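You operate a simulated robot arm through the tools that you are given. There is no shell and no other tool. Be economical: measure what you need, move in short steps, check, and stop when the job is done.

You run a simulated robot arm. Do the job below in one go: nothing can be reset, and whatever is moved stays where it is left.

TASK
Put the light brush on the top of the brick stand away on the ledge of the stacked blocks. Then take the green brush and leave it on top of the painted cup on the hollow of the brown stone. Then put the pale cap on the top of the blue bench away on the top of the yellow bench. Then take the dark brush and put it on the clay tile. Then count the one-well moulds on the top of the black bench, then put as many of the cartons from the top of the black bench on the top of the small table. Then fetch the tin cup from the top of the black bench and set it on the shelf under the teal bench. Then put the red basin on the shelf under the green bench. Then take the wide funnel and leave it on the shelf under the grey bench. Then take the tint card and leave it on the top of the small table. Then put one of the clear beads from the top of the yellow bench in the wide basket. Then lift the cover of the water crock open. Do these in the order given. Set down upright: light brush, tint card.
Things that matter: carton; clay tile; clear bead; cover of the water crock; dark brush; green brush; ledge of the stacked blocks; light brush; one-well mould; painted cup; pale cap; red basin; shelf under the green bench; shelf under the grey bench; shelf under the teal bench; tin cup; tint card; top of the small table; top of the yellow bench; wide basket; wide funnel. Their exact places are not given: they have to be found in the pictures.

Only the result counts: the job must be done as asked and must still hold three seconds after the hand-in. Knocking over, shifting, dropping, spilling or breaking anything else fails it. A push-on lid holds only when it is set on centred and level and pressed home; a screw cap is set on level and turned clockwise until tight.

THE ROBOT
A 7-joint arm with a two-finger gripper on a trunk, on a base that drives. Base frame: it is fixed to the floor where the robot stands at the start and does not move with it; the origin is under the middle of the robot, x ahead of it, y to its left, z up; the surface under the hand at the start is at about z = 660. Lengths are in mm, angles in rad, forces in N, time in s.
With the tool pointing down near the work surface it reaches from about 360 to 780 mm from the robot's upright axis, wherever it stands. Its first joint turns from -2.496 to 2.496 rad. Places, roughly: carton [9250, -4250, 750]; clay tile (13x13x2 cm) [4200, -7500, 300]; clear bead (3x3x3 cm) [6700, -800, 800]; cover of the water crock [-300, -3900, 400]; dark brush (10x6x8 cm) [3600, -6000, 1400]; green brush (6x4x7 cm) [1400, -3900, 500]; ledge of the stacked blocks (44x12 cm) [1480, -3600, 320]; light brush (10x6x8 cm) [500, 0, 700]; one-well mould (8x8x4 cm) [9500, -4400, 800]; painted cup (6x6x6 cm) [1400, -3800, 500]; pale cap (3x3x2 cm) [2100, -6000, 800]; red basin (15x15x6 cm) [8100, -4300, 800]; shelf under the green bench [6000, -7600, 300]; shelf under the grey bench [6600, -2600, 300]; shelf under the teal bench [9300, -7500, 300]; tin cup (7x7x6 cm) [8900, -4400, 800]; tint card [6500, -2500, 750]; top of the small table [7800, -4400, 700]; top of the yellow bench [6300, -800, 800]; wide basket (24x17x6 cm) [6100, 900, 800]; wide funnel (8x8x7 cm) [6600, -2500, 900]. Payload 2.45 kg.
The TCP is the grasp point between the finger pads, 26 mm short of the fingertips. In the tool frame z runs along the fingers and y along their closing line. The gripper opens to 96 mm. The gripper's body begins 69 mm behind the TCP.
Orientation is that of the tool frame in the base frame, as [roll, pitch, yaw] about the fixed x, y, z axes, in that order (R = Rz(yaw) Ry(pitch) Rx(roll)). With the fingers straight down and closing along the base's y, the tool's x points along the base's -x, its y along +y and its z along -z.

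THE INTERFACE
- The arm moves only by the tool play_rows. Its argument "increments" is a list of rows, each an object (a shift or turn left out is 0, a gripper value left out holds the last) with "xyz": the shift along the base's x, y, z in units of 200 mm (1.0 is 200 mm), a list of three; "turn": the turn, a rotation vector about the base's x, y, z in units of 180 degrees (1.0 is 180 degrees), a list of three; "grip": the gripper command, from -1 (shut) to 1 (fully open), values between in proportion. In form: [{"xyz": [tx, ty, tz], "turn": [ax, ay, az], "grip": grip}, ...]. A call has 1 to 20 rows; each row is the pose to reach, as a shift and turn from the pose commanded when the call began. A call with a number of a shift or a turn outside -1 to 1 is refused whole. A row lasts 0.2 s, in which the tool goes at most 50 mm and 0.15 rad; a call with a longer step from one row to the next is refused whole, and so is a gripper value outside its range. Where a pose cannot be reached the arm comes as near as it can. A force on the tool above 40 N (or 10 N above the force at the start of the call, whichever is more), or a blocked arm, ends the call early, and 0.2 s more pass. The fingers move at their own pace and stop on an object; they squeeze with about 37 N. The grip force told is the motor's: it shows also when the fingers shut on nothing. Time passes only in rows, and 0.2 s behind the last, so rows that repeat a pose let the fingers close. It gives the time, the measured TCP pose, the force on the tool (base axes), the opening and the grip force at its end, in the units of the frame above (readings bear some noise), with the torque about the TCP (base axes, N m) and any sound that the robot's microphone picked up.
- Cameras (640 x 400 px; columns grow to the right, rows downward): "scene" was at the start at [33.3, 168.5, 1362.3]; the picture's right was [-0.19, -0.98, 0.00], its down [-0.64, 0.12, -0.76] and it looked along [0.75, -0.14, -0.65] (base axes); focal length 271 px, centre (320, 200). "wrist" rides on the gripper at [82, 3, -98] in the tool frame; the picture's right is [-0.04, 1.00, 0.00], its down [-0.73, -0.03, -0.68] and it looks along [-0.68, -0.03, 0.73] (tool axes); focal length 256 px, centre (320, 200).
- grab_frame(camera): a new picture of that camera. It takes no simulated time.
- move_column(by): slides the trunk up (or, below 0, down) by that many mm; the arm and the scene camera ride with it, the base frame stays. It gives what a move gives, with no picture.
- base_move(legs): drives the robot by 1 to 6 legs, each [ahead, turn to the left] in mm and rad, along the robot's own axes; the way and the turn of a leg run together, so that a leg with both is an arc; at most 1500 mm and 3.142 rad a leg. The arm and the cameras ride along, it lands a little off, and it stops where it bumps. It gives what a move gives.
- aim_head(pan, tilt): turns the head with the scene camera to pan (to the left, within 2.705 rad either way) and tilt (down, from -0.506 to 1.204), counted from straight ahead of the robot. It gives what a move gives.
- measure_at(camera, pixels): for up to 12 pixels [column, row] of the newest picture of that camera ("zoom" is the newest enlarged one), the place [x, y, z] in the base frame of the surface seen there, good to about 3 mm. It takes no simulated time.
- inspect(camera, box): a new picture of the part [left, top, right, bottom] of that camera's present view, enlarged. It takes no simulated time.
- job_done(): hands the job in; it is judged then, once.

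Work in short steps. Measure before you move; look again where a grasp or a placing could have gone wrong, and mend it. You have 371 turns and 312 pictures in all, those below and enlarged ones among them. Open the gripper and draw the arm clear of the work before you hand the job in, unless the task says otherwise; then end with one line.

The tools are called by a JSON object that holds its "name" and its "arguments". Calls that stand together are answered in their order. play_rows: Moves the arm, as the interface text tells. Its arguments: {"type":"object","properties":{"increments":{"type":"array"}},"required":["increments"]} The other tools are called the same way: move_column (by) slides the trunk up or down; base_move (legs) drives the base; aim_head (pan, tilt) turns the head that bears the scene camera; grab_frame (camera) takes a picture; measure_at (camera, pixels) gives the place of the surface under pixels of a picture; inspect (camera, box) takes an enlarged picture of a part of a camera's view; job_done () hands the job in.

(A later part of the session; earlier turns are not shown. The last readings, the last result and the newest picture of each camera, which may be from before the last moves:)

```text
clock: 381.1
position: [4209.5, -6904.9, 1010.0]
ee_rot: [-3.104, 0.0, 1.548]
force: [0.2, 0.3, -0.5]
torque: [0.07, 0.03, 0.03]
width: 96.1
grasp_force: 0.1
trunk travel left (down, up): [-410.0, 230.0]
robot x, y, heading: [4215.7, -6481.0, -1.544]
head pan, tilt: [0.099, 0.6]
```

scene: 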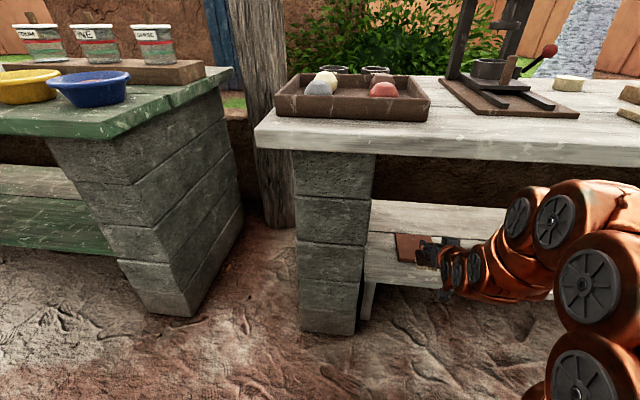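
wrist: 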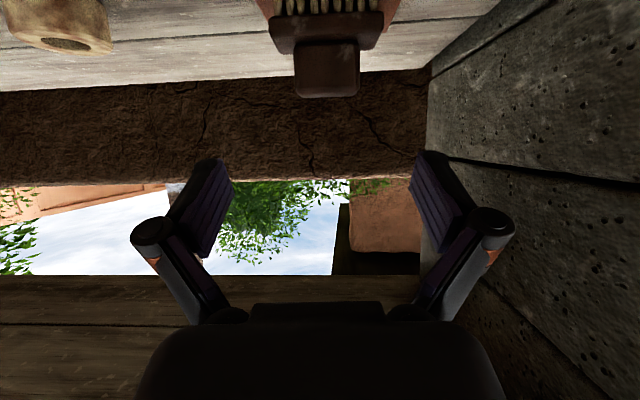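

I straighten the tool and drive out to (5035,-5300), then look east.

{"name": "play_rows", "arguments": {"increments": [{"turn": [0, -0.0118, 0]}, {"turn": [0, -0.0118, 0]}]}}

{"name": "base_move", "arguments": {"legs": [[0, 1.5], [840, 0], [0, 1.615], [1250, 0], [0, -1.571]]}}

{"name": "aim_head", "arguments": {"pan": 0, "tilt": 0.4}}

{"name": "grab_frame", "arguments": {"camera": "scene"}}

```text
clock: 381.7
position: [4210.3, -6905.2, 1009.5]
ee_rot: [3.141, 0.001, 1.549]
force: [0.1, -0.2, 0.5]
torque: [0.03, 0.01, 0.03]
width: 96.0
grasp_force: 0.2
trunk travel left (down, up): [-410.0, 230.0]
robot x, y, heading: [4209.9, -6486.1, -1.545]
head pan, tilt: [0.099, 0.6]
```

```text
clock: 403.6
position: [5511.5, -5299.5, 1011.2]
ee_rot: [3.141, 0.001, 3.061]
force: [-0.2, 0.4, 0.5]
torque: [-0.01, 0.01, 0.0]
width: 96.0
grasp_force: 0.0
trunk travel left (down, up): [-410.0, 230.0]
robot x, y, heading: [5086.0, -5271.3, -0.035]
head pan, tilt: [0.099, 0.6]
```

```text
clock: 404.3
position: [5511.0, -5298.4, 1009.7]
ee_rot: [3.141, 0.002, 3.06]
force: [-0.4, -0.2, 0.1]
torque: [-0.03, 0.04, 0.01]
width: 96.1
grasp_force: 0.0
trunk travel left (down, up): [-410.0, 230.0]
robot x, y, heading: [5089.1, -5271.1, -0.033]
head pan, tilt: [0.0, 0.4]
```

```text
222 pictures are left
```

scene: 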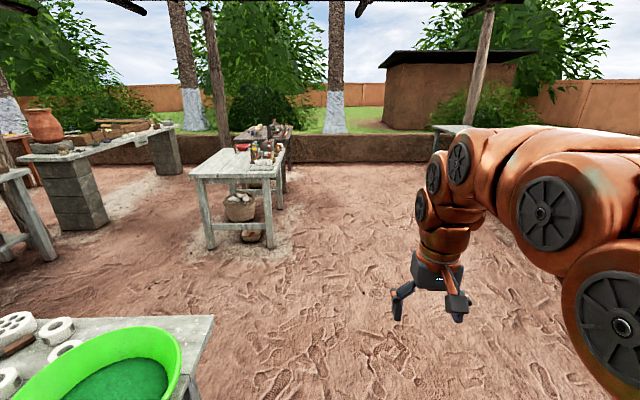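

I measure the white table ahead and the one behind.

{"name": "inspect", "arguments": {"camera": "scene", "box": [180, 110, 310, 250]}}

{"name": "measure_at", "arguments": {"camera": "scene", "pixels": [[195, 175], [272, 175], [210, 245], [272, 240], [285, 140], [230, 150], [150, 145], [200, 390], [210, 320], [240, 205], [440, 130]]}}

```text
2.86 times, centred on (245, 180) of scene
```

zoom: 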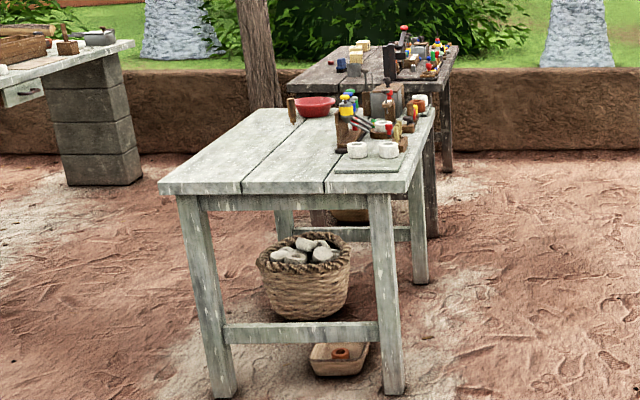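

```text
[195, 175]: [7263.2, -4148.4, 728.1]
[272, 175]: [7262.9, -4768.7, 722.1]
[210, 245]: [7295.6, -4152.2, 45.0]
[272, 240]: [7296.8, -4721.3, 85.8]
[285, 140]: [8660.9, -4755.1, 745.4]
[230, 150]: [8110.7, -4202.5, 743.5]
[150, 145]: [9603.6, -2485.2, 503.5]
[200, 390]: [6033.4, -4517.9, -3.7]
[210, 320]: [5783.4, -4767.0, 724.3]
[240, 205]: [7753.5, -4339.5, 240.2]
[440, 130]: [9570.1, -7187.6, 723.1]
```

Small table: x 7263–~8350, y −4148..−4768, z≈725; black bench lies behind it (x>8500). I approach along their north side (y≈−3750).

{"name": "base_move", "arguments": {"legs": [[0, 0.082], [1463, 0], [0, 1.522], [1430, 0], [0, -1.571]]}}

{"name": "aim_head", "arguments": {"pan": -0.25, "tilt": 0.45}}

{"name": "grab_frame", "arguments": {"camera": "scene"}}

```text
clock: 426.1
position: [6918.7, -3807.7, 1010.4]
ee_rot: [3.141, 0.001, -3.139]
force: [0.1, -0.3, -0.1]
torque: [0.02, 0.0, 0.0]
width: 96.2
grasp_force: 0.0
trunk travel left (down, up): [-410.0, 230.0]
robot x, y, heading: [6496.3, -3817.1, 0.053]
head pan, tilt: [0.0, 0.4]
```

```text
clock: 426.9
position: [6916.9, -3809.6, 1009.8]
ee_rot: [3.141, 0.003, -3.138]
force: [0.3, 0.3, 0.2]
torque: [0.01, 0.0, -0.03]
width: 96.2
grasp_force: 0.1
trunk travel left (down, up): [-410.0, 230.0]
robot x, y, heading: [6494.8, -3813.4, 0.051]
head pan, tilt: [-0.25, 0.45]
```

```text
220 pictures are left
```

scene: 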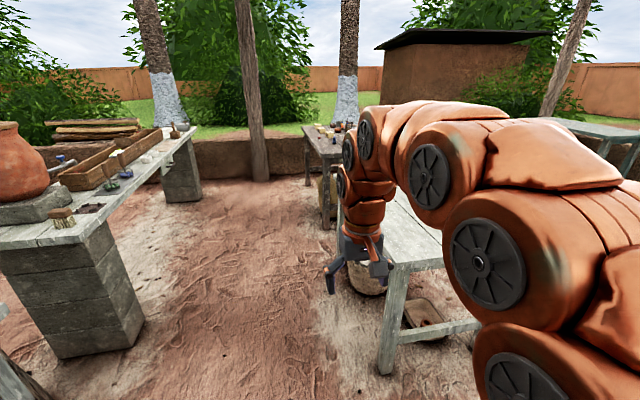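

I measure the left bench's edge and the pillar ahead.

{"name": "measure_at", "arguments": {"camera": "scene", "pixels": [[110, 345], [140, 310], [190, 135], [195, 190], [262, 175], [305, 185], [335, 220], [300, 250], [385, 365], [320, 135], [250, 120]]}}

```text
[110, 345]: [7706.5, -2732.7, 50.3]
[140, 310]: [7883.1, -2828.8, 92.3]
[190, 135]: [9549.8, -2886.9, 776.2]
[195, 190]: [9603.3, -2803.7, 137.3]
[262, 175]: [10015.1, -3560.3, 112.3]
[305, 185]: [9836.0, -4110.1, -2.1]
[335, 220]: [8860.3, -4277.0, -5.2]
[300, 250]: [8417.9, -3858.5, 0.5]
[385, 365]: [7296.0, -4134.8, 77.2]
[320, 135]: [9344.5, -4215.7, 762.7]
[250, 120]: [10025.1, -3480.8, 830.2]
```

Drive to (9050,-3650) and face the black bench.

{"name": "base_move", "arguments": {"legs": [[0, 0.014], [1280, 0], [1280, 0], [0, -1.636]]}}

{"name": "aim_head", "arguments": {"pan": 0, "tilt": 0.7}}

{"name": "grab_frame", "arguments": {"camera": "scene"}}

{"name": "grab_frame", "arguments": {"camera": "wrist"}}

```text
clock: 443.7
position: [9025.4, -4145.2, 1009.5]
ee_rot: [3.141, 0.003, 1.464]
force: [0.2, 0.7, 0.0]
torque: [-0.02, -0.02, 0.01]
width: 96.0
grasp_force: 0.0
trunk travel left (down, up): [-410.0, 230.0]
robot x, y, heading: [9063.6, -3726.0, -1.63]
head pan, tilt: [-0.25, 0.45]
```

```text
clock: 444.5
position: [9026.3, -4145.1, 1009.0]
ee_rot: [-3.142, 0.001, 1.463]
force: [0.7, 0.0, -0.2]
torque: [0.02, 0.02, -0.01]
width: 95.8
grasp_force: 0.1
trunk travel left (down, up): [-410.0, 230.0]
robot x, y, heading: [9066.6, -3727.9, -1.627]
head pan, tilt: [0.0, 0.7]
```

```text
219 pictures are left
```

scene: 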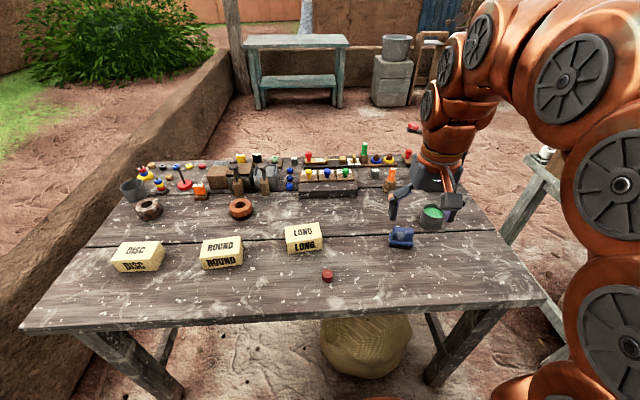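

```text
218 pictures are left
```

wrist: 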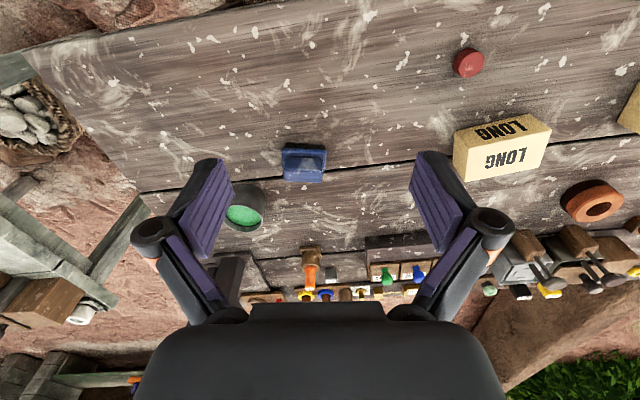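

Three cartons (DISC, ROUND, LONG). I enlarge parts to count one-well moulds.

{"name": "inspect", "arguments": {"camera": "scene", "box": [110, 140, 270, 240]}}

{"name": "inspect", "arguments": {"camera": "scene", "box": [260, 140, 460, 265]}}

```text
4.00 times, centred on (190, 190) of scene
```

zoom: 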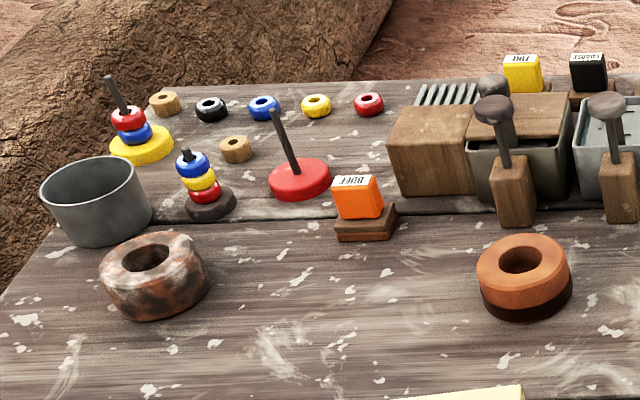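

```text
3.20 times, centred on (360, 202) of scene
```

zoom: 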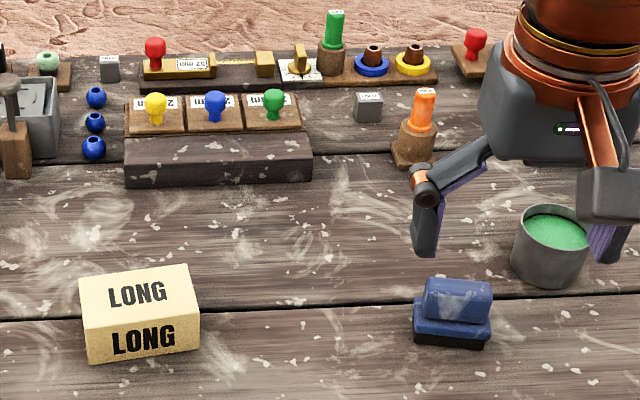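

I measure moulds, cartons, cup, and bench extents.

{"name": "measure_at", "arguments": {"camera": "scene", "pixels": [[140, 203], [160, 203], [148, 210], [232, 205], [251, 205], [241, 208], [132, 190], [432, 212], [432, 225], [400, 232], [540, 290], [30, 320]]}}

{"name": "measure_at", "arguments": {"camera": "scene", "pixels": [[115, 262], [157, 245], [160, 265], [125, 245], [202, 262], [240, 240], [242, 260], [205, 243], [288, 245], [320, 225], [322, 245], [287, 230]]}}

```text
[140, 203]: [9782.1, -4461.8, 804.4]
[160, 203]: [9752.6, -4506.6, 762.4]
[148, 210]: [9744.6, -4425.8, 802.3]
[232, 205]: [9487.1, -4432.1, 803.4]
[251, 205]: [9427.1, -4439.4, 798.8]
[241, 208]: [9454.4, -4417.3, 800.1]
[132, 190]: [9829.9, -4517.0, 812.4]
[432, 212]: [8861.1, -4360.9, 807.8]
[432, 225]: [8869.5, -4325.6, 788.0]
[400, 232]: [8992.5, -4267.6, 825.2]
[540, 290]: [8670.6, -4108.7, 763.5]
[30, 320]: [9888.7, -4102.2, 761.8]
```

```text
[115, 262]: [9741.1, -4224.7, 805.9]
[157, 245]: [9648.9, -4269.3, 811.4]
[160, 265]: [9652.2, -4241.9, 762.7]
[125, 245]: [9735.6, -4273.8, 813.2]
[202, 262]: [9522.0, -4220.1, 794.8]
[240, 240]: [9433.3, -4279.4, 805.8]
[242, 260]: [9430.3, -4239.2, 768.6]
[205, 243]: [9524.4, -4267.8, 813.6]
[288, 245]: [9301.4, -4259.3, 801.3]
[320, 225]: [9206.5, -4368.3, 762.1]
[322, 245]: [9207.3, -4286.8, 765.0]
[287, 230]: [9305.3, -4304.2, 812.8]
```

Two one-well moulds seen so far. I move the hand over the LONG carton with the fingers turned to close along y, which also clears the view.

{"name": "play_rows", "arguments": {"increments": [{"xyz": [0.1, -0.05, 0], "turn": [0, 0, -0.045]}, {"xyz": [0.25, -0.1, 0], "turn": [0, 0, -0.09]}, {"xyz": [0.4, -0.15, 0], "turn": [0, 0, -0.135]}, {"xyz": [0.55, -0.2, 0], "turn": [0, 0, -0.18]}, {"xyz": [0.7, -0.25, 0], "turn": [0, 0, -0.225]}, {"xyz": [0.85, -0.3, 0], "turn": [0, 0, -0.27]}, {"xyz": [1.0, -0.4, 0], "turn": [0, 0, -0.315]}, {"xyz": [1.0, -0.5, 0], "turn": [0, 0, -0.36]}, {"xyz": [1.0, -0.6, 0], "turn": [0, 0, -0.405]}, {"xyz": [1.0, -0.7, 0], "turn": [0, 0, -0.45]}, {"xyz": [1.0, -0.7, 0], "turn": [0, 0, -0.466]}, {"xyz": [1.0, -0.7, 0], "turn": [0, 0, -0.466]}]}}

{"name": "grab_frame", "arguments": {"camera": "scene"}}

{"name": "grab_frame", "arguments": {"camera": "wrist"}}

```text
clock: 447.1
position: [9227.6, -4284.1, 1009.3]
ee_rot: [3.141, 0.001, -0.001]
force: [0.2, 0.0, -0.1]
torque: [0.01, 0.02, 0.05]
width: 96.1
grasp_force: 0.0
trunk travel left (down, up): [-410.0, 230.0]
robot x, y, heading: [9064.6, -3727.1, -1.632]
head pan, tilt: [0.0, 0.7]
```

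```text
215 pictures are left
```

scene: 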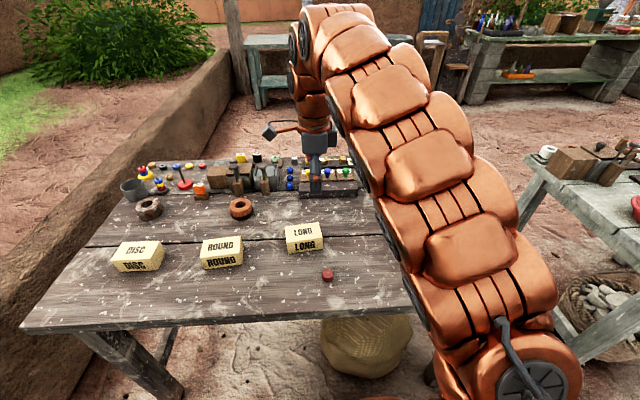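

```text
214 pictures are left
```

wrist: 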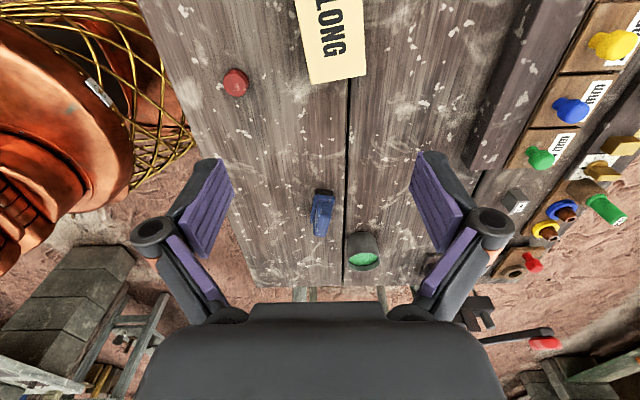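

I check the remaining corner of the bench for more moulds.

{"name": "inspect", "arguments": {"camera": "wrist", "box": [380, 180, 560, 293]}}

{"name": "measure_at", "arguments": {"camera": "wrist", "pixels": [[310, 40], [305, 78], [367, 78], [345, 50], [362, 40], [322, 20], [340, 10], [300, 110]]}}

```text
3.54 times, centred on (470, 236) of wrist
```

zoom: 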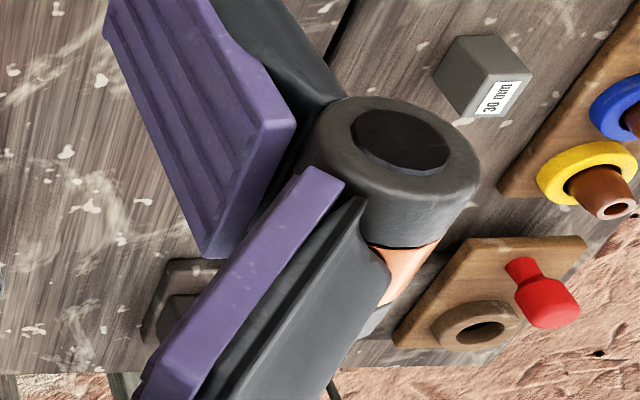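

```text
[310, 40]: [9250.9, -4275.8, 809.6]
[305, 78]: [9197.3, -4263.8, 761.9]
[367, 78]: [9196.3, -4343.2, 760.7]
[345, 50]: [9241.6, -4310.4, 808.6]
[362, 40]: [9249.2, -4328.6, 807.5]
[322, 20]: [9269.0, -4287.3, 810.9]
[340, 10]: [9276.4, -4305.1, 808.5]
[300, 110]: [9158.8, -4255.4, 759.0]
```

I center over the LONG carton and lower to z≈900 for a clearer view.

{"name": "play_rows", "arguments": {"increments": [{"xyz": [0.1, -0.05, -0.15]}, {"xyz": [0.15, -0.08, -0.35]}, {"xyz": [0.15, -0.08, -0.52]}, {"xyz": [0.15, -0.08, -0.52]}]}}

{"name": "grab_frame", "arguments": {"camera": "wrist"}}

{"name": "measure_at", "arguments": {"camera": "wrist", "pixels": [[290, 60], [350, 60], [300, 130], [360, 130], [320, 100], [290, 30]]}}

```text
clock: 448.1
position: [9255.0, -4301.4, 905.8]
ee_rot: [-3.141, 0.003, 0.0]
force: [-0.1, -0.2, 0.0]
torque: [0.0, -0.01, 0.06]
width: 95.9
grasp_force: 0.1
trunk travel left (down, up): [-410.0, 230.0]
robot x, y, heading: [9063.7, -3722.5, -1.633]
head pan, tilt: [0.0, 0.7]
```

```text
212 pictures are left
```

wrist: 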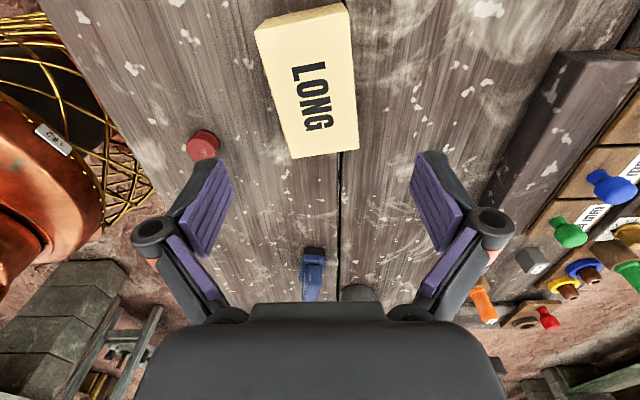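

```text
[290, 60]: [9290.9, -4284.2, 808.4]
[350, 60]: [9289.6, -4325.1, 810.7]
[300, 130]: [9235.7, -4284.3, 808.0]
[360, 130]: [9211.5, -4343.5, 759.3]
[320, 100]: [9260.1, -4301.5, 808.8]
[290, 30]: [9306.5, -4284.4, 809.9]
```

I measure the carton's top corners.

{"name": "measure_at", "arguments": {"camera": "wrist", "pixels": [[261, 32], [342, 10], [352, 144], [296, 153], [275, 90], [350, 85]]}}

```text
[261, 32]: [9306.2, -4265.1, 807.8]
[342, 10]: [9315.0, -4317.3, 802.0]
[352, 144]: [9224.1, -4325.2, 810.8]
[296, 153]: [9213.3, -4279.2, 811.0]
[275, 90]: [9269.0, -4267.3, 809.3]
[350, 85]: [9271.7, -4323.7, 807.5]
```

Center (9264,-4297), yaw ≈+0.11 rad. I lower to z≈794 and grip.

{"name": "play_rows", "arguments": {"increments": [{"xyz": [0.045, 0.02, -0.15], "turn": [0, 0, 0.034]}, {"xyz": [0.045, 0.02, -0.35], "turn": [0, 0, 0.034]}, {"xyz": [0.045, 0.02, -0.5], "turn": [0, 0, 0.034]}, {"xyz": [0.045, 0.02, -0.56], "turn": [0, 0, 0.034]}, {"xyz": [0.045, 0.02, -0.56], "turn": [0, 0, 0.034], "grip": -1}, {"xyz": [0.045, 0.02, -0.56], "turn": [0, 0, 0.034], "grip": -1}, {"xyz": [0.045, 0.02, -0.56], "turn": [0, 0, 0.034], "grip": -1}, {"xyz": [0.045, 0.02, -0.56], "turn": [0, 0, 0.034], "grip": -1}]}}

{"name": "grab_frame", "arguments": {"camera": "wrist"}}

```text
clock: 449.9
position: [9263.2, -4297.9, 795.5]
ee_rot: [-3.141, 0.003, 0.106]
force: [0.8, -1.2, 1.8]
torque: [-0.01, 0.01, 0.09]
width: 61.6
grasp_force: 36.9
trunk travel left (down, up): [-410.0, 230.0]
robot x, y, heading: [9063.0, -3727.6, -1.63]
head pan, tilt: [0.0, 0.7]
```

```text
211 pictures are left
```

wrist: 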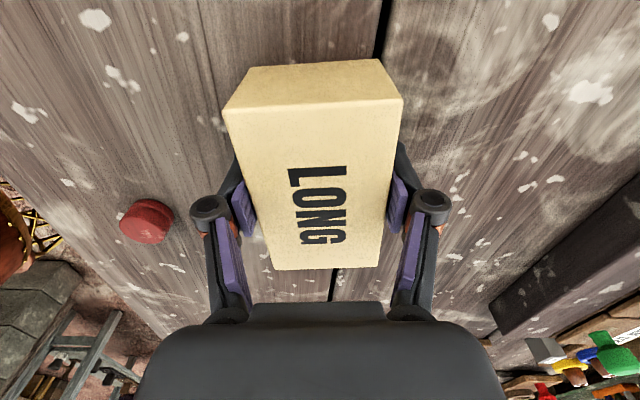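

Gripped. I lift, retract, and look over the bench again for the count.

{"name": "play_rows", "arguments": {"increments": [{"xyz": [0, 0, 0.2]}, {"xyz": [0, 0, 0.4]}, {"xyz": [0, 0, 0.6]}, {"xyz": [0, 0.1, 0.8]}, {"xyz": [-0.15, 0.25, 0.9]}, {"xyz": [-0.3, 0.4, 0.95]}, {"xyz": [-0.5, 0.5, 0.95]}, {"xyz": [-0.7, 0.6, 0.95]}, {"xyz": [-0.9, 0.7, 0.95]}, {"xyz": [-1.0, 0.8, 0.95]}]}}

{"name": "grab_frame", "arguments": {"camera": "scene"}}

```text
clock: 452.1
position: [9063.0, -4135.2, 983.9]
ee_rot: [-3.141, 0.002, 0.106]
force: [0.6, -0.4, -3.3]
torque: [-0.01, 0.03, 0.03]
width: 61.6
grasp_force: 37.1
trunk travel left (down, up): [-410.0, 230.0]
robot x, y, heading: [9066.6, -3727.2, -1.627]
head pan, tilt: [0.0, 0.7]
```

```text
210 pictures are left
```

scene: 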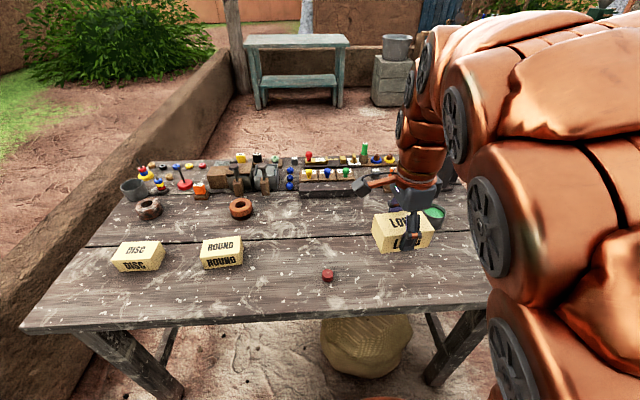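

Count stays at two (rings at (148,208) and (240,207)). Now drive west to the small table.

{"name": "base_move", "arguments": {"legs": [[0, -1.51], [1400, 0], [0, 1.566]]}}

{"name": "aim_head", "arguments": {"pan": 0.2, "tilt": 0.75}}

{"name": "grab_frame", "arguments": {"camera": "scene"}}

```text
clock: 466.7
position: [7667.7, -4144.5, 983.7]
ee_rot: [-3.14, 0.002, 0.166]
force: [-0.4, -0.3, -2.9]
torque: [0.0, -0.02, 0.05]
width: 61.6
grasp_force: 36.9
trunk travel left (down, up): [-410.0, 230.0]
robot x, y, heading: [7647.7, -3731.6, -1.569]
head pan, tilt: [0.0, 0.7]
```

```text
clock: 467.4
position: [7668.1, -4143.9, 982.9]
ee_rot: [-3.141, 0.002, 0.165]
force: [0.1, -0.3, -3.3]
torque: [0.0, -0.05, 0.03]
width: 61.4
grasp_force: 37.1
trunk travel left (down, up): [-410.0, 230.0]
robot x, y, heading: [7641.1, -3734.7, -1.569]
head pan, tilt: [0.201, 0.75]
```

```text
209 pictures are left
```

scene: 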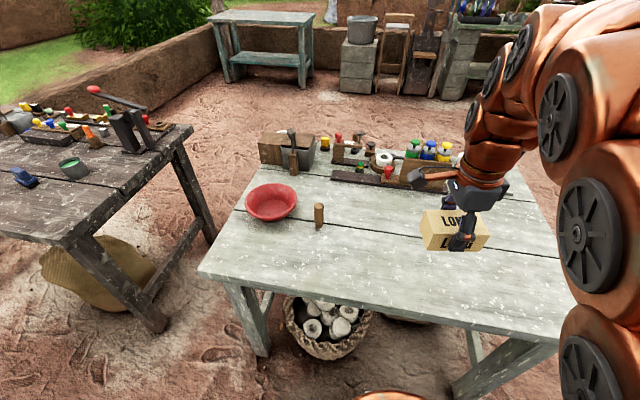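

I measure free table spots.

{"name": "measure_at", "arguments": {"camera": "scene", "pixels": [[480, 290], [400, 265], [300, 260], [205, 268], [560, 335], [420, 215], [319, 228], [290, 215], [540, 250], [370, 230], [240, 235]]}}

```text
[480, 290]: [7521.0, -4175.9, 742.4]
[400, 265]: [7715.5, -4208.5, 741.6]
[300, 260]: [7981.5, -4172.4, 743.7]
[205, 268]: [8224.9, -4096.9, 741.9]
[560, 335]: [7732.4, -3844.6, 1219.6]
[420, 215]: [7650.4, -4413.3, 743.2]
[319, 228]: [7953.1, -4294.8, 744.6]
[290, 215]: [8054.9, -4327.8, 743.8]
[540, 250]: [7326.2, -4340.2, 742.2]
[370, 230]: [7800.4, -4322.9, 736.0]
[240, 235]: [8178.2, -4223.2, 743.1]
```

Table z≈742. I place the LONG carton at about (7560,-4300).

{"name": "play_rows", "arguments": {"increments": [{"xyz": [-0.1, -0.15, 0], "turn": [0, 0, -0.04]}, {"xyz": [-0.25, -0.3, 0], "turn": [0, 0, -0.053]}, {"xyz": [-0.4, -0.45, 0], "turn": [0, 0, -0.053]}, {"xyz": [-0.54, -0.6, 0], "turn": [0, 0, -0.053]}, {"xyz": [-0.54, -0.78, -0.1], "turn": [0, 0, -0.053]}, {"xyz": [-0.54, -0.78, -0.3], "turn": [0, 0, -0.053]}, {"xyz": [-0.54, -0.78, -0.5], "turn": [0, 0, -0.053]}, {"xyz": [-0.54, -0.78, -0.7], "turn": [0, 0, -0.053]}, {"xyz": [-0.54, -0.78, -0.9], "turn": [0, 0, -0.053]}, {"xyz": [-0.54, -0.78, -0.98], "turn": [0, 0, -0.053]}]}}

{"name": "inspect", "arguments": {"camera": "scene", "box": [380, 180, 580, 305]}}

```text
clock: 469.6
position: [7559.3, -4301.1, 787.4]
ee_rot: [-3.141, 0.004, -0.001]
force: [0.5, 1.0, -2.8]
torque: [-0.06, -0.02, -0.04]
width: 61.4
grasp_force: 37.2
trunk travel left (down, up): [-410.0, 230.0]
robot x, y, heading: [7641.4, -3735.5, -1.571]
head pan, tilt: [0.201, 0.75]
```

```text
3.20 times, centred on (480, 242) of scene
```

zoom: 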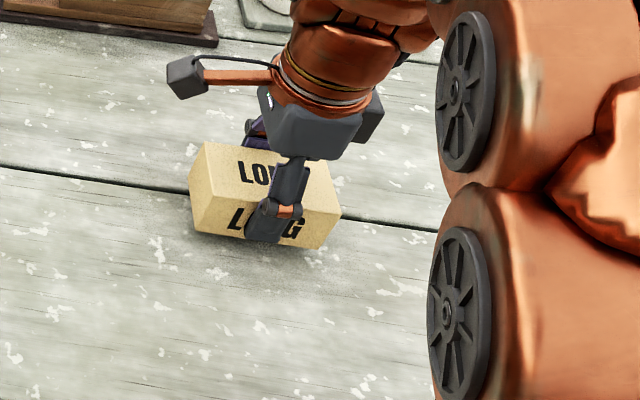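

Just above the table. I lower the last ~11 mm until contact, then release.

{"name": "play_rows", "arguments": {"increments": [{"xyz": [0, 0, -0.03]}, {"xyz": [0, 0, -0.045]}, {"xyz": [0, 0, -0.055]}, {"xyz": [0, 0, -0.06]}, {"xyz": [0, 0, -0.06]}]}}

```text
clock: 470.8
position: [7560.2, -4299.9, 775.7]
ee_rot: [-3.141, 0.001, -0.004]
force: [0.0, 0.2, -3.3]
torque: [-0.01, 0.02, -0.01]
width: 61.7
grasp_force: 37.4
trunk travel left (down, up): [-410.0, 230.0]
robot x, y, heading: [7647.5, -3731.4, -1.568]
head pan, tilt: [0.201, 0.75]
```

{"name": "play_rows", "arguments": {"increments": [{"xyz": [0, 0, -0.01]}, {"xyz": [0, 0, -0.02]}, {"xyz": [0, 0, -0.02]}]}}

```text
clock: 471.6
position: [7560.5, -4300.3, 773.1]
ee_rot: [3.139, 0.0, -0.003]
force: [1.7, -1.6, 26.1]
torque: [-0.05, -0.02, 0.06]
width: 62.0
grasp_force: 36.7
trunk travel left (down, up): [-410.0, 230.0]
robot x, y, heading: [7648.5, -3735.0, -1.568]
head pan, tilt: [0.201, 0.75]
```

Firm contact; I ease up, open and rise, then retract.

{"name": "play_rows", "arguments": {"increments": [{"xyz": [0, 0, 0.008]}, {"xyz": [0, 0, 0.008], "grip": -0.1}, {"xyz": [0, 0, 0.008], "grip": 0.5}, {"xyz": [0, 0, 0.008], "grip": 1}, {"xyz": [0, 0, 0.008], "grip": 1}, {"xyz": [0, 0, 0.2], "grip": 1}, {"xyz": [0, 0, 0.4], "grip": 1}, {"xyz": [0, 0, 0.6], "grip": 1}, {"xyz": [0, 0.1, 0.8], "grip": 1}, {"xyz": [0.1, 0.25, 0.95], "grip": 1}, {"xyz": [0.25, 0.4, 1.0], "grip": 1}, {"xyz": [0.4, 0.55, 1.0], "grip": 1}, {"xyz": [0.45, 0.75, 1.0], "grip": 1}]}}

{"name": "inspect", "arguments": {"camera": "scene", "box": [200, 120, 600, 370]}}

{"name": "base_move", "arguments": {"legs": [[0, 1.57], [1560, 0], [0, -1.6]]}}

```text
clock: 474.4
position: [7650.4, -4150.5, 972.6]
ee_rot: [-3.138, 0.003, -0.004]
force: [0.1, -0.1, 0.1]
torque: [0.03, -0.02, 0.01]
width: 95.9
grasp_force: 0.0
trunk travel left (down, up): [-410.0, 230.0]
robot x, y, heading: [7644.4, -3735.7, -1.569]
head pan, tilt: [0.201, 0.75]
```

```text
1.60 times, centred on (400, 245) of scene
```

zoom: 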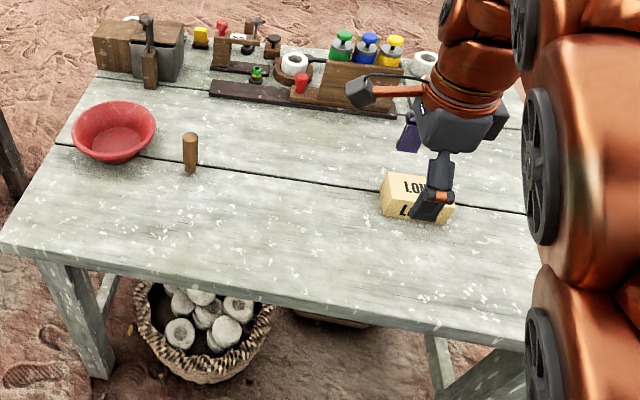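

```text
refused: 1560 is not a number from -1500 to 1500
```

Carton is on the table. I return for the ROUND carton (x≈9478).

{"name": "base_move", "arguments": {"legs": [[0, 1.57], [850, 0], [850, 0], [0, -1.59]]}}

{"name": "aim_head", "arguments": {"pan": 0, "tilt": 0.75}}

{"name": "grab_frame", "arguments": {"camera": "scene"}}

```text
clock: 490.8
position: [9372.7, -4113.0, 973.9]
ee_rot: [-3.139, 0.001, 0.018]
force: [0.0, 0.0, -0.2]
torque: [-0.02, -0.01, -0.01]
width: 96.0
grasp_force: 0.1
trunk travel left (down, up): [-410.0, 230.0]
robot x, y, heading: [9359.1, -3696.2, -1.549]
head pan, tilt: [0.201, 0.75]
```

```text
clock: 491.5
position: [9372.2, -4114.5, 973.6]
ee_rot: [-3.14, 0.003, 0.017]
force: [-0.1, -0.3, -0.2]
torque: [-0.02, 0.01, -0.02]
width: 96.2
grasp_force: 0.1
trunk travel left (down, up): [-410.0, 230.0]
robot x, y, heading: [9359.5, -3700.3, -1.551]
head pan, tilt: [0.0, 0.75]
```

```text
206 pictures are left
```

scene: 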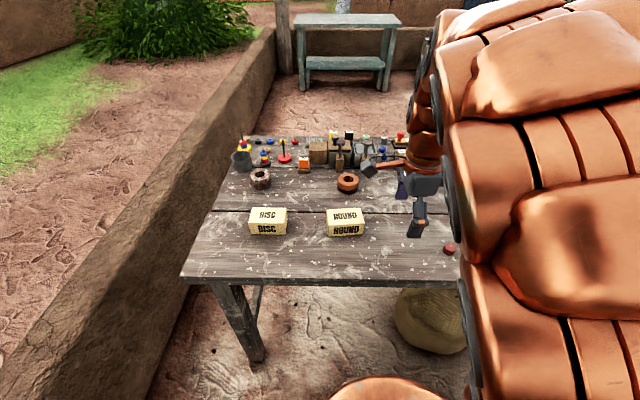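

I move the hand above the ROUND carton (346,222) and look from there.

{"name": "measure_at", "arguments": {"camera": "scene", "pixels": [[331, 212], [360, 212], [346, 218], [329, 232], [363, 232]]}}

{"name": "play_rows", "arguments": {"increments": [{"xyz": [0.15, -0.15, 0]}, {"xyz": [0.3, -0.3, 0]}, {"xyz": [0.45, -0.45, 0]}, {"xyz": [0.53, -0.65, -0.1]}, {"xyz": [0.53, -0.7, -0.3]}, {"xyz": [0.53, -0.7, -0.36]}, {"xyz": [0.53, -0.7, -0.36]}]}}

{"name": "grab_frame", "arguments": {"camera": "wrist"}}

```text
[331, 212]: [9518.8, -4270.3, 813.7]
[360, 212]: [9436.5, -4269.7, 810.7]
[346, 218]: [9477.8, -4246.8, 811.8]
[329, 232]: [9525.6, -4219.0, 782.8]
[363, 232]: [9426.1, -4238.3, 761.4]
```

```text
clock: 493.1
position: [9476.4, -4253.8, 901.5]
ee_rot: [-3.141, 0.001, 0.019]
force: [-0.5, 0.2, 0.2]
torque: [-0.02, 0.02, 0.03]
width: 95.9
grasp_force: 0.1
trunk travel left (down, up): [-410.0, 230.0]
robot x, y, heading: [9355.1, -3698.9, -1.549]
head pan, tilt: [0.0, 0.75]
```

```text
205 pictures are left
```

wrist: 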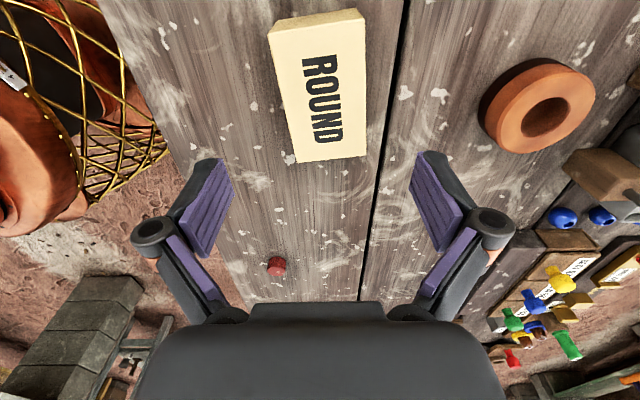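

{"name": "measure_at", "arguments": {"camera": "wrist", "pixels": [[275, 36], [355, 15], [360, 150], [300, 156], [318, 90], [515, 105], [480, 110], [590, 95]]}}

```text
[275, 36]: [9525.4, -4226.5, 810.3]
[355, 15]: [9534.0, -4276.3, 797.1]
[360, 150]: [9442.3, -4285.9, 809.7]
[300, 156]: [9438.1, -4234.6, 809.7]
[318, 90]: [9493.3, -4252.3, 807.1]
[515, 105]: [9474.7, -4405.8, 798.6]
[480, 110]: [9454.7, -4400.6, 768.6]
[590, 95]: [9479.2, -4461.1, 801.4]
```

Center (9485,-4256), yaw +0.1. I go down and grip.

{"name": "play_rows", "arguments": {"increments": [{"xyz": [0.04, -0.01, -0.15], "turn": [0, 0, 0.0255]}, {"xyz": [0.04, -0.01, -0.35], "turn": [0, 0, 0.0255]}, {"xyz": [0.04, -0.01, -0.48], "turn": [0, 0, 0.0255]}, {"xyz": [0.04, -0.01, -0.535], "turn": [0, 0, 0.0255]}, {"xyz": [0.04, -0.01, -0.535], "turn": [0, 0, 0.0255], "grip": -1}, {"xyz": [0.04, -0.01, -0.535], "turn": [0, 0, 0.0255], "grip": -1}, {"xyz": [0.04, -0.01, -0.535], "turn": [0, 0, 0.0255], "grip": -1}, {"xyz": [0.04, -0.01, -0.535], "turn": [0, 0, 0.0255], "grip": -1}]}}

{"name": "grab_frame", "arguments": {"camera": "wrist"}}

```text
clock: 494.9
position: [9485.9, -4256.4, 792.7]
ee_rot: [3.141, 0.001, 0.098]
force: [-0.1, -2.2, 3.7]
torque: [-0.12, 0.03, 0.05]
width: 61.8
grasp_force: 36.8
trunk travel left (down, up): [-410.0, 230.0]
robot x, y, heading: [9359.7, -3700.0, -1.548]
head pan, tilt: [0.0, 0.75]
```

```text
204 pictures are left
```

wrist: 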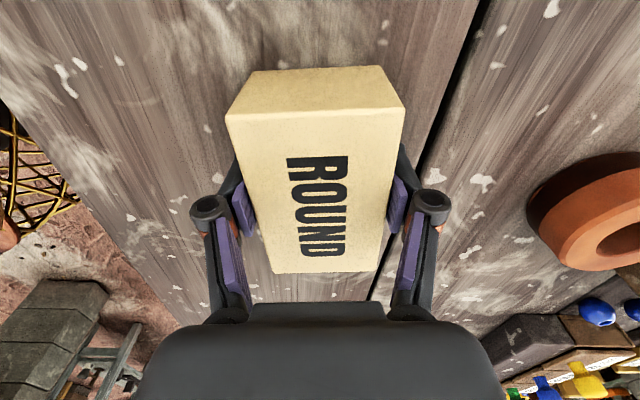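

Gripped. Lift, retract, drive to the small table.

{"name": "play_rows", "arguments": {"increments": [{"xyz": [0, 0, 0.2]}, {"xyz": [0, 0, 0.4]}, {"xyz": [0, 0, 0.6]}, {"xyz": [0, 0.1, 0.8]}, {"xyz": [-0.15, 0.25, 0.9]}, {"xyz": [-0.3, 0.4, 0.95]}, {"xyz": [-0.45, 0.55, 0.95]}, {"xyz": [-0.6, 0.7, 0.95]}]}}

{"name": "base_move", "arguments": {"legs": [[0, -1.59], [830, 0], [830, 0], [0, 1.57]]}}

{"name": "aim_head", "arguments": {"pan": 0.1, "tilt": 0.8}}

{"name": "grab_frame", "arguments": {"camera": "scene"}}

```text
clock: 496.7
position: [9366.5, -4118.3, 986.3]
ee_rot: [3.142, 0.002, 0.098]
force: [0.2, -0.1, -2.6]
torque: [0.05, 0.01, 0.01]
width: 61.5
grasp_force: 37.0
trunk travel left (down, up): [-410.0, 230.0]
robot x, y, heading: [9359.6, -3698.7, -1.554]
head pan, tilt: [0.0, 0.75]
```

```text
clock: 512.7
position: [7685.8, -4131.3, 987.2]
ee_rot: [-3.138, 0.002, 0.035]
force: [0.9, -0.5, -1.6]
torque: [-0.02, 0.0, -0.01]
width: 61.4
grasp_force: 36.9
trunk travel left (down, up): [-410.0, 230.0]
robot x, y, heading: [7701.5, -3707.9, -1.618]
head pan, tilt: [0.0, 0.75]
```

```text
clock: 513.4
position: [7686.4, -4130.5, 985.9]
ee_rot: [-3.136, 0.0, 0.035]
force: [-0.6, 0.4, -2.7]
torque: [0.03, -0.01, -0.03]
width: 61.5
grasp_force: 37.5
trunk travel left (down, up): [-410.0, 230.0]
robot x, y, heading: [7706.6, -3710.7, -1.615]
head pan, tilt: [0.099, 0.799]
```

```text
203 pictures are left
```

scene: 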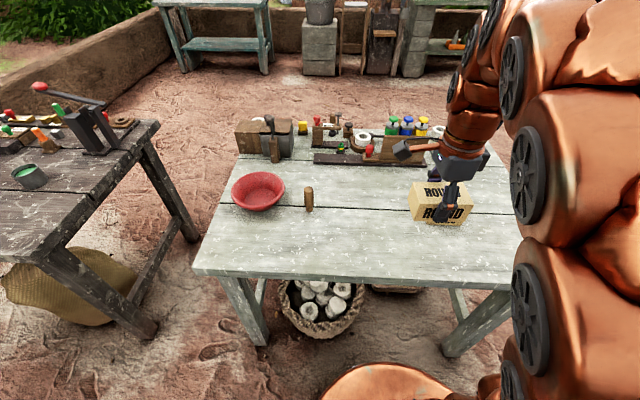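

I place ROUND at (7740,-4300).

{"name": "play_rows", "arguments": {"increments": [{"xyz": [0.07, -0.2, 0]}, {"xyz": [0.14, -0.4, 0]}, {"xyz": [0.21, -0.6, 0]}, {"xyz": [0.27, -0.8, 0], "turn": [0, 0, -0.011]}, {"xyz": [0.27, -0.85, -0.2], "turn": [0, 0, -0.011]}, {"xyz": [0.27, -0.85, -0.4], "turn": [0, 0, -0.011]}, {"xyz": [0.27, -0.85, -0.6], "turn": [0, 0, -0.011]}, {"xyz": [0.27, -0.85, -0.8], "turn": [0, 0, -0.011]}, {"xyz": [0.27, -0.85, -0.98], "turn": [0, 0, -0.011]}, {"xyz": [0.27, -0.85, -0.98], "turn": [0, 0, -0.011]}]}}

{"name": "play_rows", "arguments": {"increments": [{"xyz": [0, 0, -0.03]}, {"xyz": [0, 0, -0.055]}, {"xyz": [0, 0, -0.07]}, {"xyz": [0, 0, -0.08]}, {"xyz": [0, 0, -0.08]}]}}

```text
clock: 515.6
position: [7738.7, -4303.2, 789.2]
ee_rot: [-3.14, 0.002, -0.001]
force: [0.2, -0.2, -3.0]
torque: [-0.01, 0.0, -0.02]
width: 61.3
grasp_force: 37.4
trunk travel left (down, up): [-410.0, 230.0]
robot x, y, heading: [7703.1, -3711.7, -1.62]
head pan, tilt: [0.099, 0.799]
```

```text
clock: 516.8
position: [7739.1, -4300.3, 773.4]
ee_rot: [-3.138, 0.0, -0.001]
force: [0.9, -0.2, -2.5]
torque: [0.0, -0.01, -0.03]
width: 61.5
grasp_force: 36.9
trunk travel left (down, up): [-410.0, 230.0]
robot x, y, heading: [7702.2, -3713.3, -1.613]
head pan, tilt: [0.099, 0.799]
```

{"name": "play_rows", "arguments": {"increments": [{"xyz": [0, 0, -0.008]}, {"xyz": [0, 0, -0.015]}, {"xyz": [0, 0, -0.015]}]}}

```text
clock: 517.6
position: [7738.4, -4301.8, 773.0]
ee_rot: [3.139, 0.001, 0.0]
force: [0.7, -3.1, 25.7]
torque: [-0.08, -0.01, 0.01]
width: 62.1
grasp_force: 36.5
trunk travel left (down, up): [-410.0, 230.0]
robot x, y, heading: [7703.6, -3712.6, -1.615]
head pan, tilt: [0.099, 0.799]
```

Contact; release, rise and retract.

{"name": "play_rows", "arguments": {"increments": [{"xyz": [0, 0, 0.008]}, {"xyz": [0, 0, 0.008], "grip": -0.1}, {"xyz": [0, 0, 0.008], "grip": 0.5}, {"xyz": [0, 0, 0.008], "grip": 1}, {"xyz": [0, 0, 0.008], "grip": 1}, {"xyz": [0, 0, 0.2], "grip": 1}, {"xyz": [0, 0, 0.4], "grip": 1}, {"xyz": [0, 0, 0.6], "grip": 1}, {"xyz": [0, 0.1, 0.8], "grip": 1}, {"xyz": [-0.1, 0.25, 0.95], "grip": 1}, {"xyz": [-0.18, 0.4, 1.0], "grip": 1}, {"xyz": [-0.18, 0.6, 1.0], "grip": 1}, {"xyz": [-0.18, 0.8, 1.0], "grip": 1}]}}

{"name": "grab_frame", "arguments": {"camera": "scene"}}

```text
clock: 520.4
position: [7705.1, -4138.4, 971.0]
ee_rot: [-3.137, 0.003, 0.001]
force: [-0.8, -1.2, -0.4]
torque: [0.04, 0.0, -0.01]
width: 95.9
grasp_force: 0.1
trunk travel left (down, up): [-410.0, 230.0]
robot x, y, heading: [7702.1, -3710.5, -1.61]
head pan, tilt: [0.099, 0.799]
```

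```text
202 pictures are left
```

scene: 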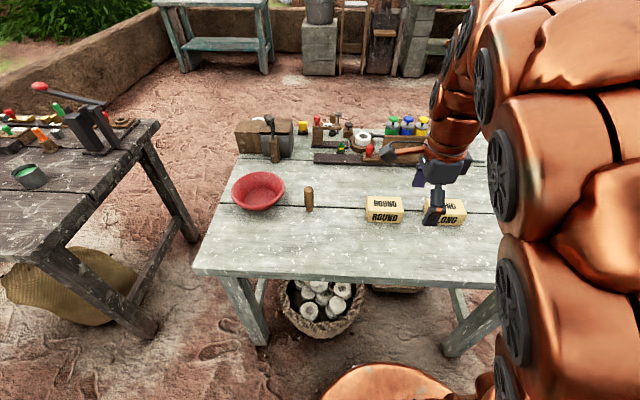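

Both cartons are on the small table. Next the tin cup (green inside) at ≈(8865,-4345); I drive in front of it.

{"name": "base_move", "arguments": {"legs": [[0, 1.62], [1175, 0], [0, -1.59]]}}

{"name": "aim_head", "arguments": {"pan": 0, "tilt": 0.75}}

{"name": "grab_frame", "arguments": {"camera": "scene"}}

```text
clock: 534.0
position: [8853.1, -4157.6, 970.7]
ee_rot: [-3.141, 0.002, -0.012]
force: [0.7, 0.4, 0.2]
torque: [0.03, 0.0, 0.0]
width: 96.3
grasp_force: 0.1
trunk travel left (down, up): [-410.0, 230.0]
robot x, y, heading: [8859.3, -3725.6, -1.625]
head pan, tilt: [0.099, 0.799]
```

```text
clock: 534.7
position: [8853.2, -4157.3, 971.0]
ee_rot: [-3.141, 0.002, -0.014]
force: [-0.4, -0.5, -0.2]
torque: [-0.02, 0.01, -0.02]
width: 96.2
grasp_force: 0.1
trunk travel left (down, up): [-410.0, 230.0]
robot x, y, heading: [8857.2, -3728.9, -1.63]
head pan, tilt: [0.0, 0.75]
```

```text
201 pictures are left
```

scene: 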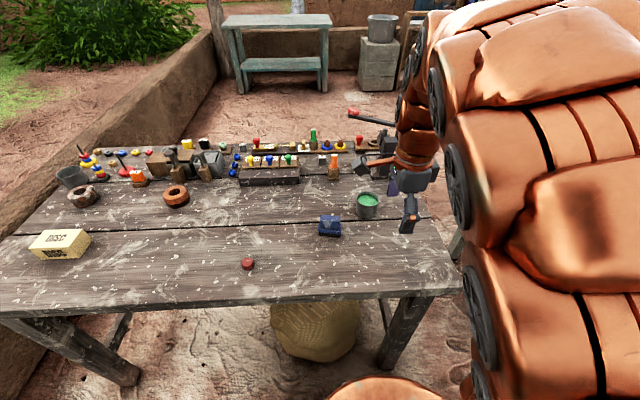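

I measure the cup and the teal bench.

{"name": "inspect", "arguments": {"camera": "scene", "box": [310, 170, 430, 245]}}

{"name": "measure_at", "arguments": {"camera": "scene", "pixels": [[225, 22], [330, 22], [245, 62], [320, 62], [280, 62], [275, 72], [245, 90], [325, 92], [366, 193], [356, 205], [376, 205], [366, 215]]}}

```text
5.33 times, centred on (370, 208) of scene
```

zoom: 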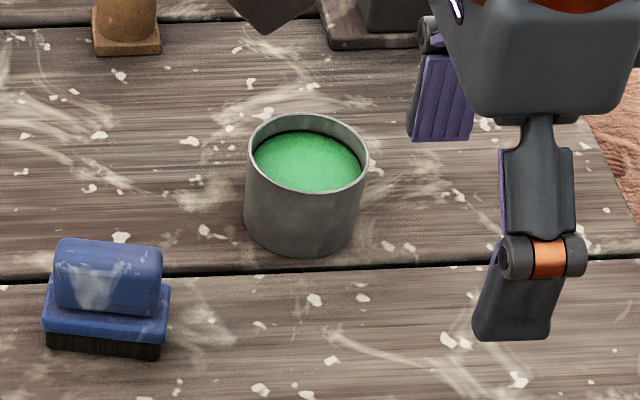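

```text
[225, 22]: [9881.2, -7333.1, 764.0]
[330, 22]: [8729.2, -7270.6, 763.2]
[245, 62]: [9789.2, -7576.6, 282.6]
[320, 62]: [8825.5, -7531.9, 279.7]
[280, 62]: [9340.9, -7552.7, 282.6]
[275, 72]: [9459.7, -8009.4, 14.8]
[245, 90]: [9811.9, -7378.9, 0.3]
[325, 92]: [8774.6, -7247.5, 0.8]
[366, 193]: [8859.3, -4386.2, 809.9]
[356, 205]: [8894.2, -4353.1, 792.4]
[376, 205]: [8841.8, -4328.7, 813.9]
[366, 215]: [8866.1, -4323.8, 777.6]
```

I measure rim points in the enlarged view.

{"name": "measure_at", "arguments": {"camera": "zoom", "pixels": [[250, 170], [366, 170], [310, 193], [300, 116], [248, 215], [358, 215], [305, 245], [305, 160], [290, 210], [340, 210]]}}

```text
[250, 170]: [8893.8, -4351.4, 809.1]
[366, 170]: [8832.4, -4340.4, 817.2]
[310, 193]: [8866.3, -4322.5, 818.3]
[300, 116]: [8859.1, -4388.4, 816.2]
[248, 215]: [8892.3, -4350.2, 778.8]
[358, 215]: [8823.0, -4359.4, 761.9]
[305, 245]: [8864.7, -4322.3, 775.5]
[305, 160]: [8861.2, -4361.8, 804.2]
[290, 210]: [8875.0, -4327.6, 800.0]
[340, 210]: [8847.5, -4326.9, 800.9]
```

Cup center (8863,-4355), rim z 818. I turn the hand back to close along x, then tilt 45°.

{"name": "play_rows", "arguments": {"increments": [{"turn": [0, 0, 0.046]}, {"turn": [0, 0, 0.092]}, {"turn": [0, 0, 0.138]}, {"turn": [0, 0, 0.184]}, {"turn": [0, 0, 0.23]}, {"turn": [0, 0, 0.276]}, {"turn": [0, 0, 0.322]}, {"turn": [0, 0, 0.368]}, {"turn": [0, 0, 0.414]}, {"turn": [0, 0, 0.46]}, {"turn": [0, 0, 0.5045]}, {"turn": [0, 0, 0.5045]}]}}

{"name": "play_rows", "arguments": {"increments": [{"xyz": [0, -0.05, 0], "turn": [-0.045, 0, 0]}, {"xyz": [0, -0.1, 0], "turn": [-0.09, 0, 0]}, {"xyz": [0.05, -0.2, 0], "turn": [-0.135, 0, 0]}, {"xyz": [0.05, -0.3, 0], "turn": [-0.18, 0, 0]}, {"xyz": [0.05, -0.3, -0.1], "turn": [-0.225, 0, 0]}, {"xyz": [0.05, -0.3, -0.2], "turn": [-0.25, 0, 0]}, {"xyz": [0.05, -0.3, -0.2], "turn": [-0.25, 0, 0]}]}}

{"name": "grab_frame", "arguments": {"camera": "wrist"}}

```text
clock: 537.3
position: [8853.4, -4157.0, 970.8]
ee_rot: [-3.141, 0.001, 1.573]
force: [0.1, 0.7, 0.0]
torque: [0.02, 0.0, -0.05]
width: 96.2
grasp_force: 0.1
trunk travel left (down, up): [-410.0, 230.0]
robot x, y, heading: [8857.6, -3726.6, -1.625]
head pan, tilt: [0.0, 0.75]
```

```text
clock: 538.9
position: [8863.0, -4218.5, 931.8]
ee_rot: [-3.139, 0.79, 1.573]
force: [0.2, 0.5, 0.5]
torque: [0.03, -0.03, -0.01]
width: 95.9
grasp_force: 0.1
trunk travel left (down, up): [-410.0, 230.0]
robot x, y, heading: [8857.2, -3728.8, -1.627]
head pan, tilt: [0.0, 0.75]
```

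```text
199 pictures are left
```

wrist: 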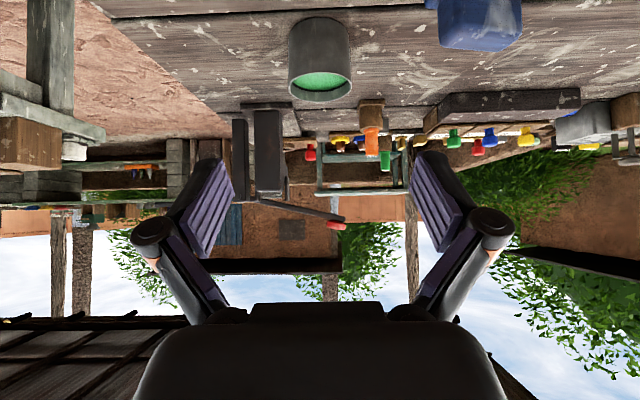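

Aligned at column 320. I confirm with a measurement.

{"name": "measure_at", "arguments": {"camera": "wrist", "pixels": [[293, 60], [347, 60], [320, 40], [320, 75], [320, 22]]}}

```text
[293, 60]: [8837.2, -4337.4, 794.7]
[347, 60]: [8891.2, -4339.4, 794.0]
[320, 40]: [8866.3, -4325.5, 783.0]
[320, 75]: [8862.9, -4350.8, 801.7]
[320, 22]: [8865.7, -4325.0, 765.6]
```

On the approach line already; I advance along the tool axis to (8864,-4355,799) and close.

{"name": "play_rows", "arguments": {"increments": [{"xyz": [0.004, -0.15, -0.146], "grip": 1}, {"xyz": [0.004, -0.3, -0.293], "grip": 1}, {"xyz": [0.004, -0.45, -0.44], "grip": 1}, {"xyz": [0.004, -0.6, -0.586], "grip": 1}, {"xyz": [0.004, -0.685, -0.665], "grip": 1}, {"xyz": [0.004, -0.685, -0.665], "grip": 1}]}}

{"name": "grab_frame", "arguments": {"camera": "wrist"}}

{"name": "inspect", "arguments": {"camera": "scene", "box": [300, 150, 460, 250]}}

```text
clock: 540.3
position: [8862.9, -4353.7, 798.9]
ee_rot: [-3.138, 0.787, 1.574]
force: [-0.2, 0.8, 0.0]
torque: [0.02, -0.04, 0.01]
width: 96.1
grasp_force: 0.0
trunk travel left (down, up): [-410.0, 230.0]
robot x, y, heading: [8856.6, -3727.0, -1.628]
head pan, tilt: [0.0, 0.75]
```

```text
198 pictures are left
```

wrist: 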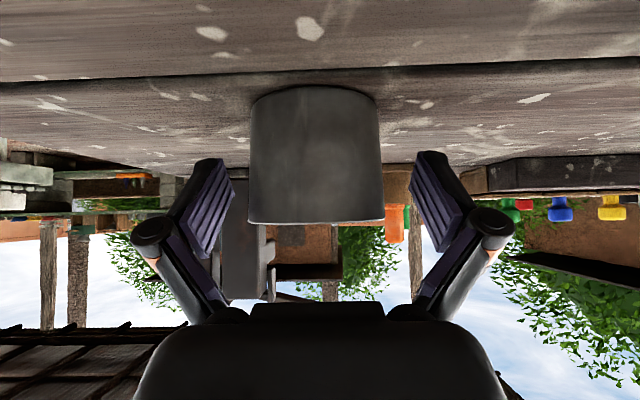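

```text
4.00 times, centred on (380, 200) of scene
```

zoom: 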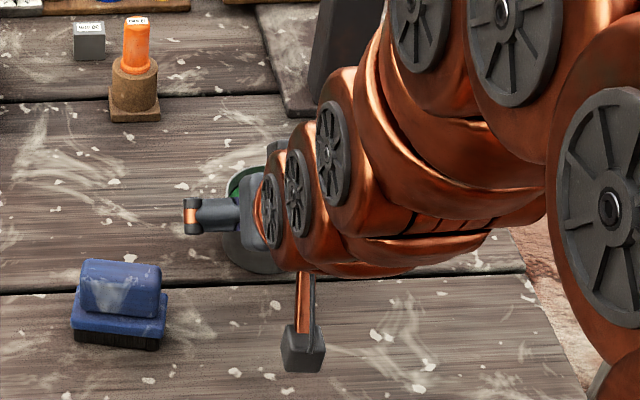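

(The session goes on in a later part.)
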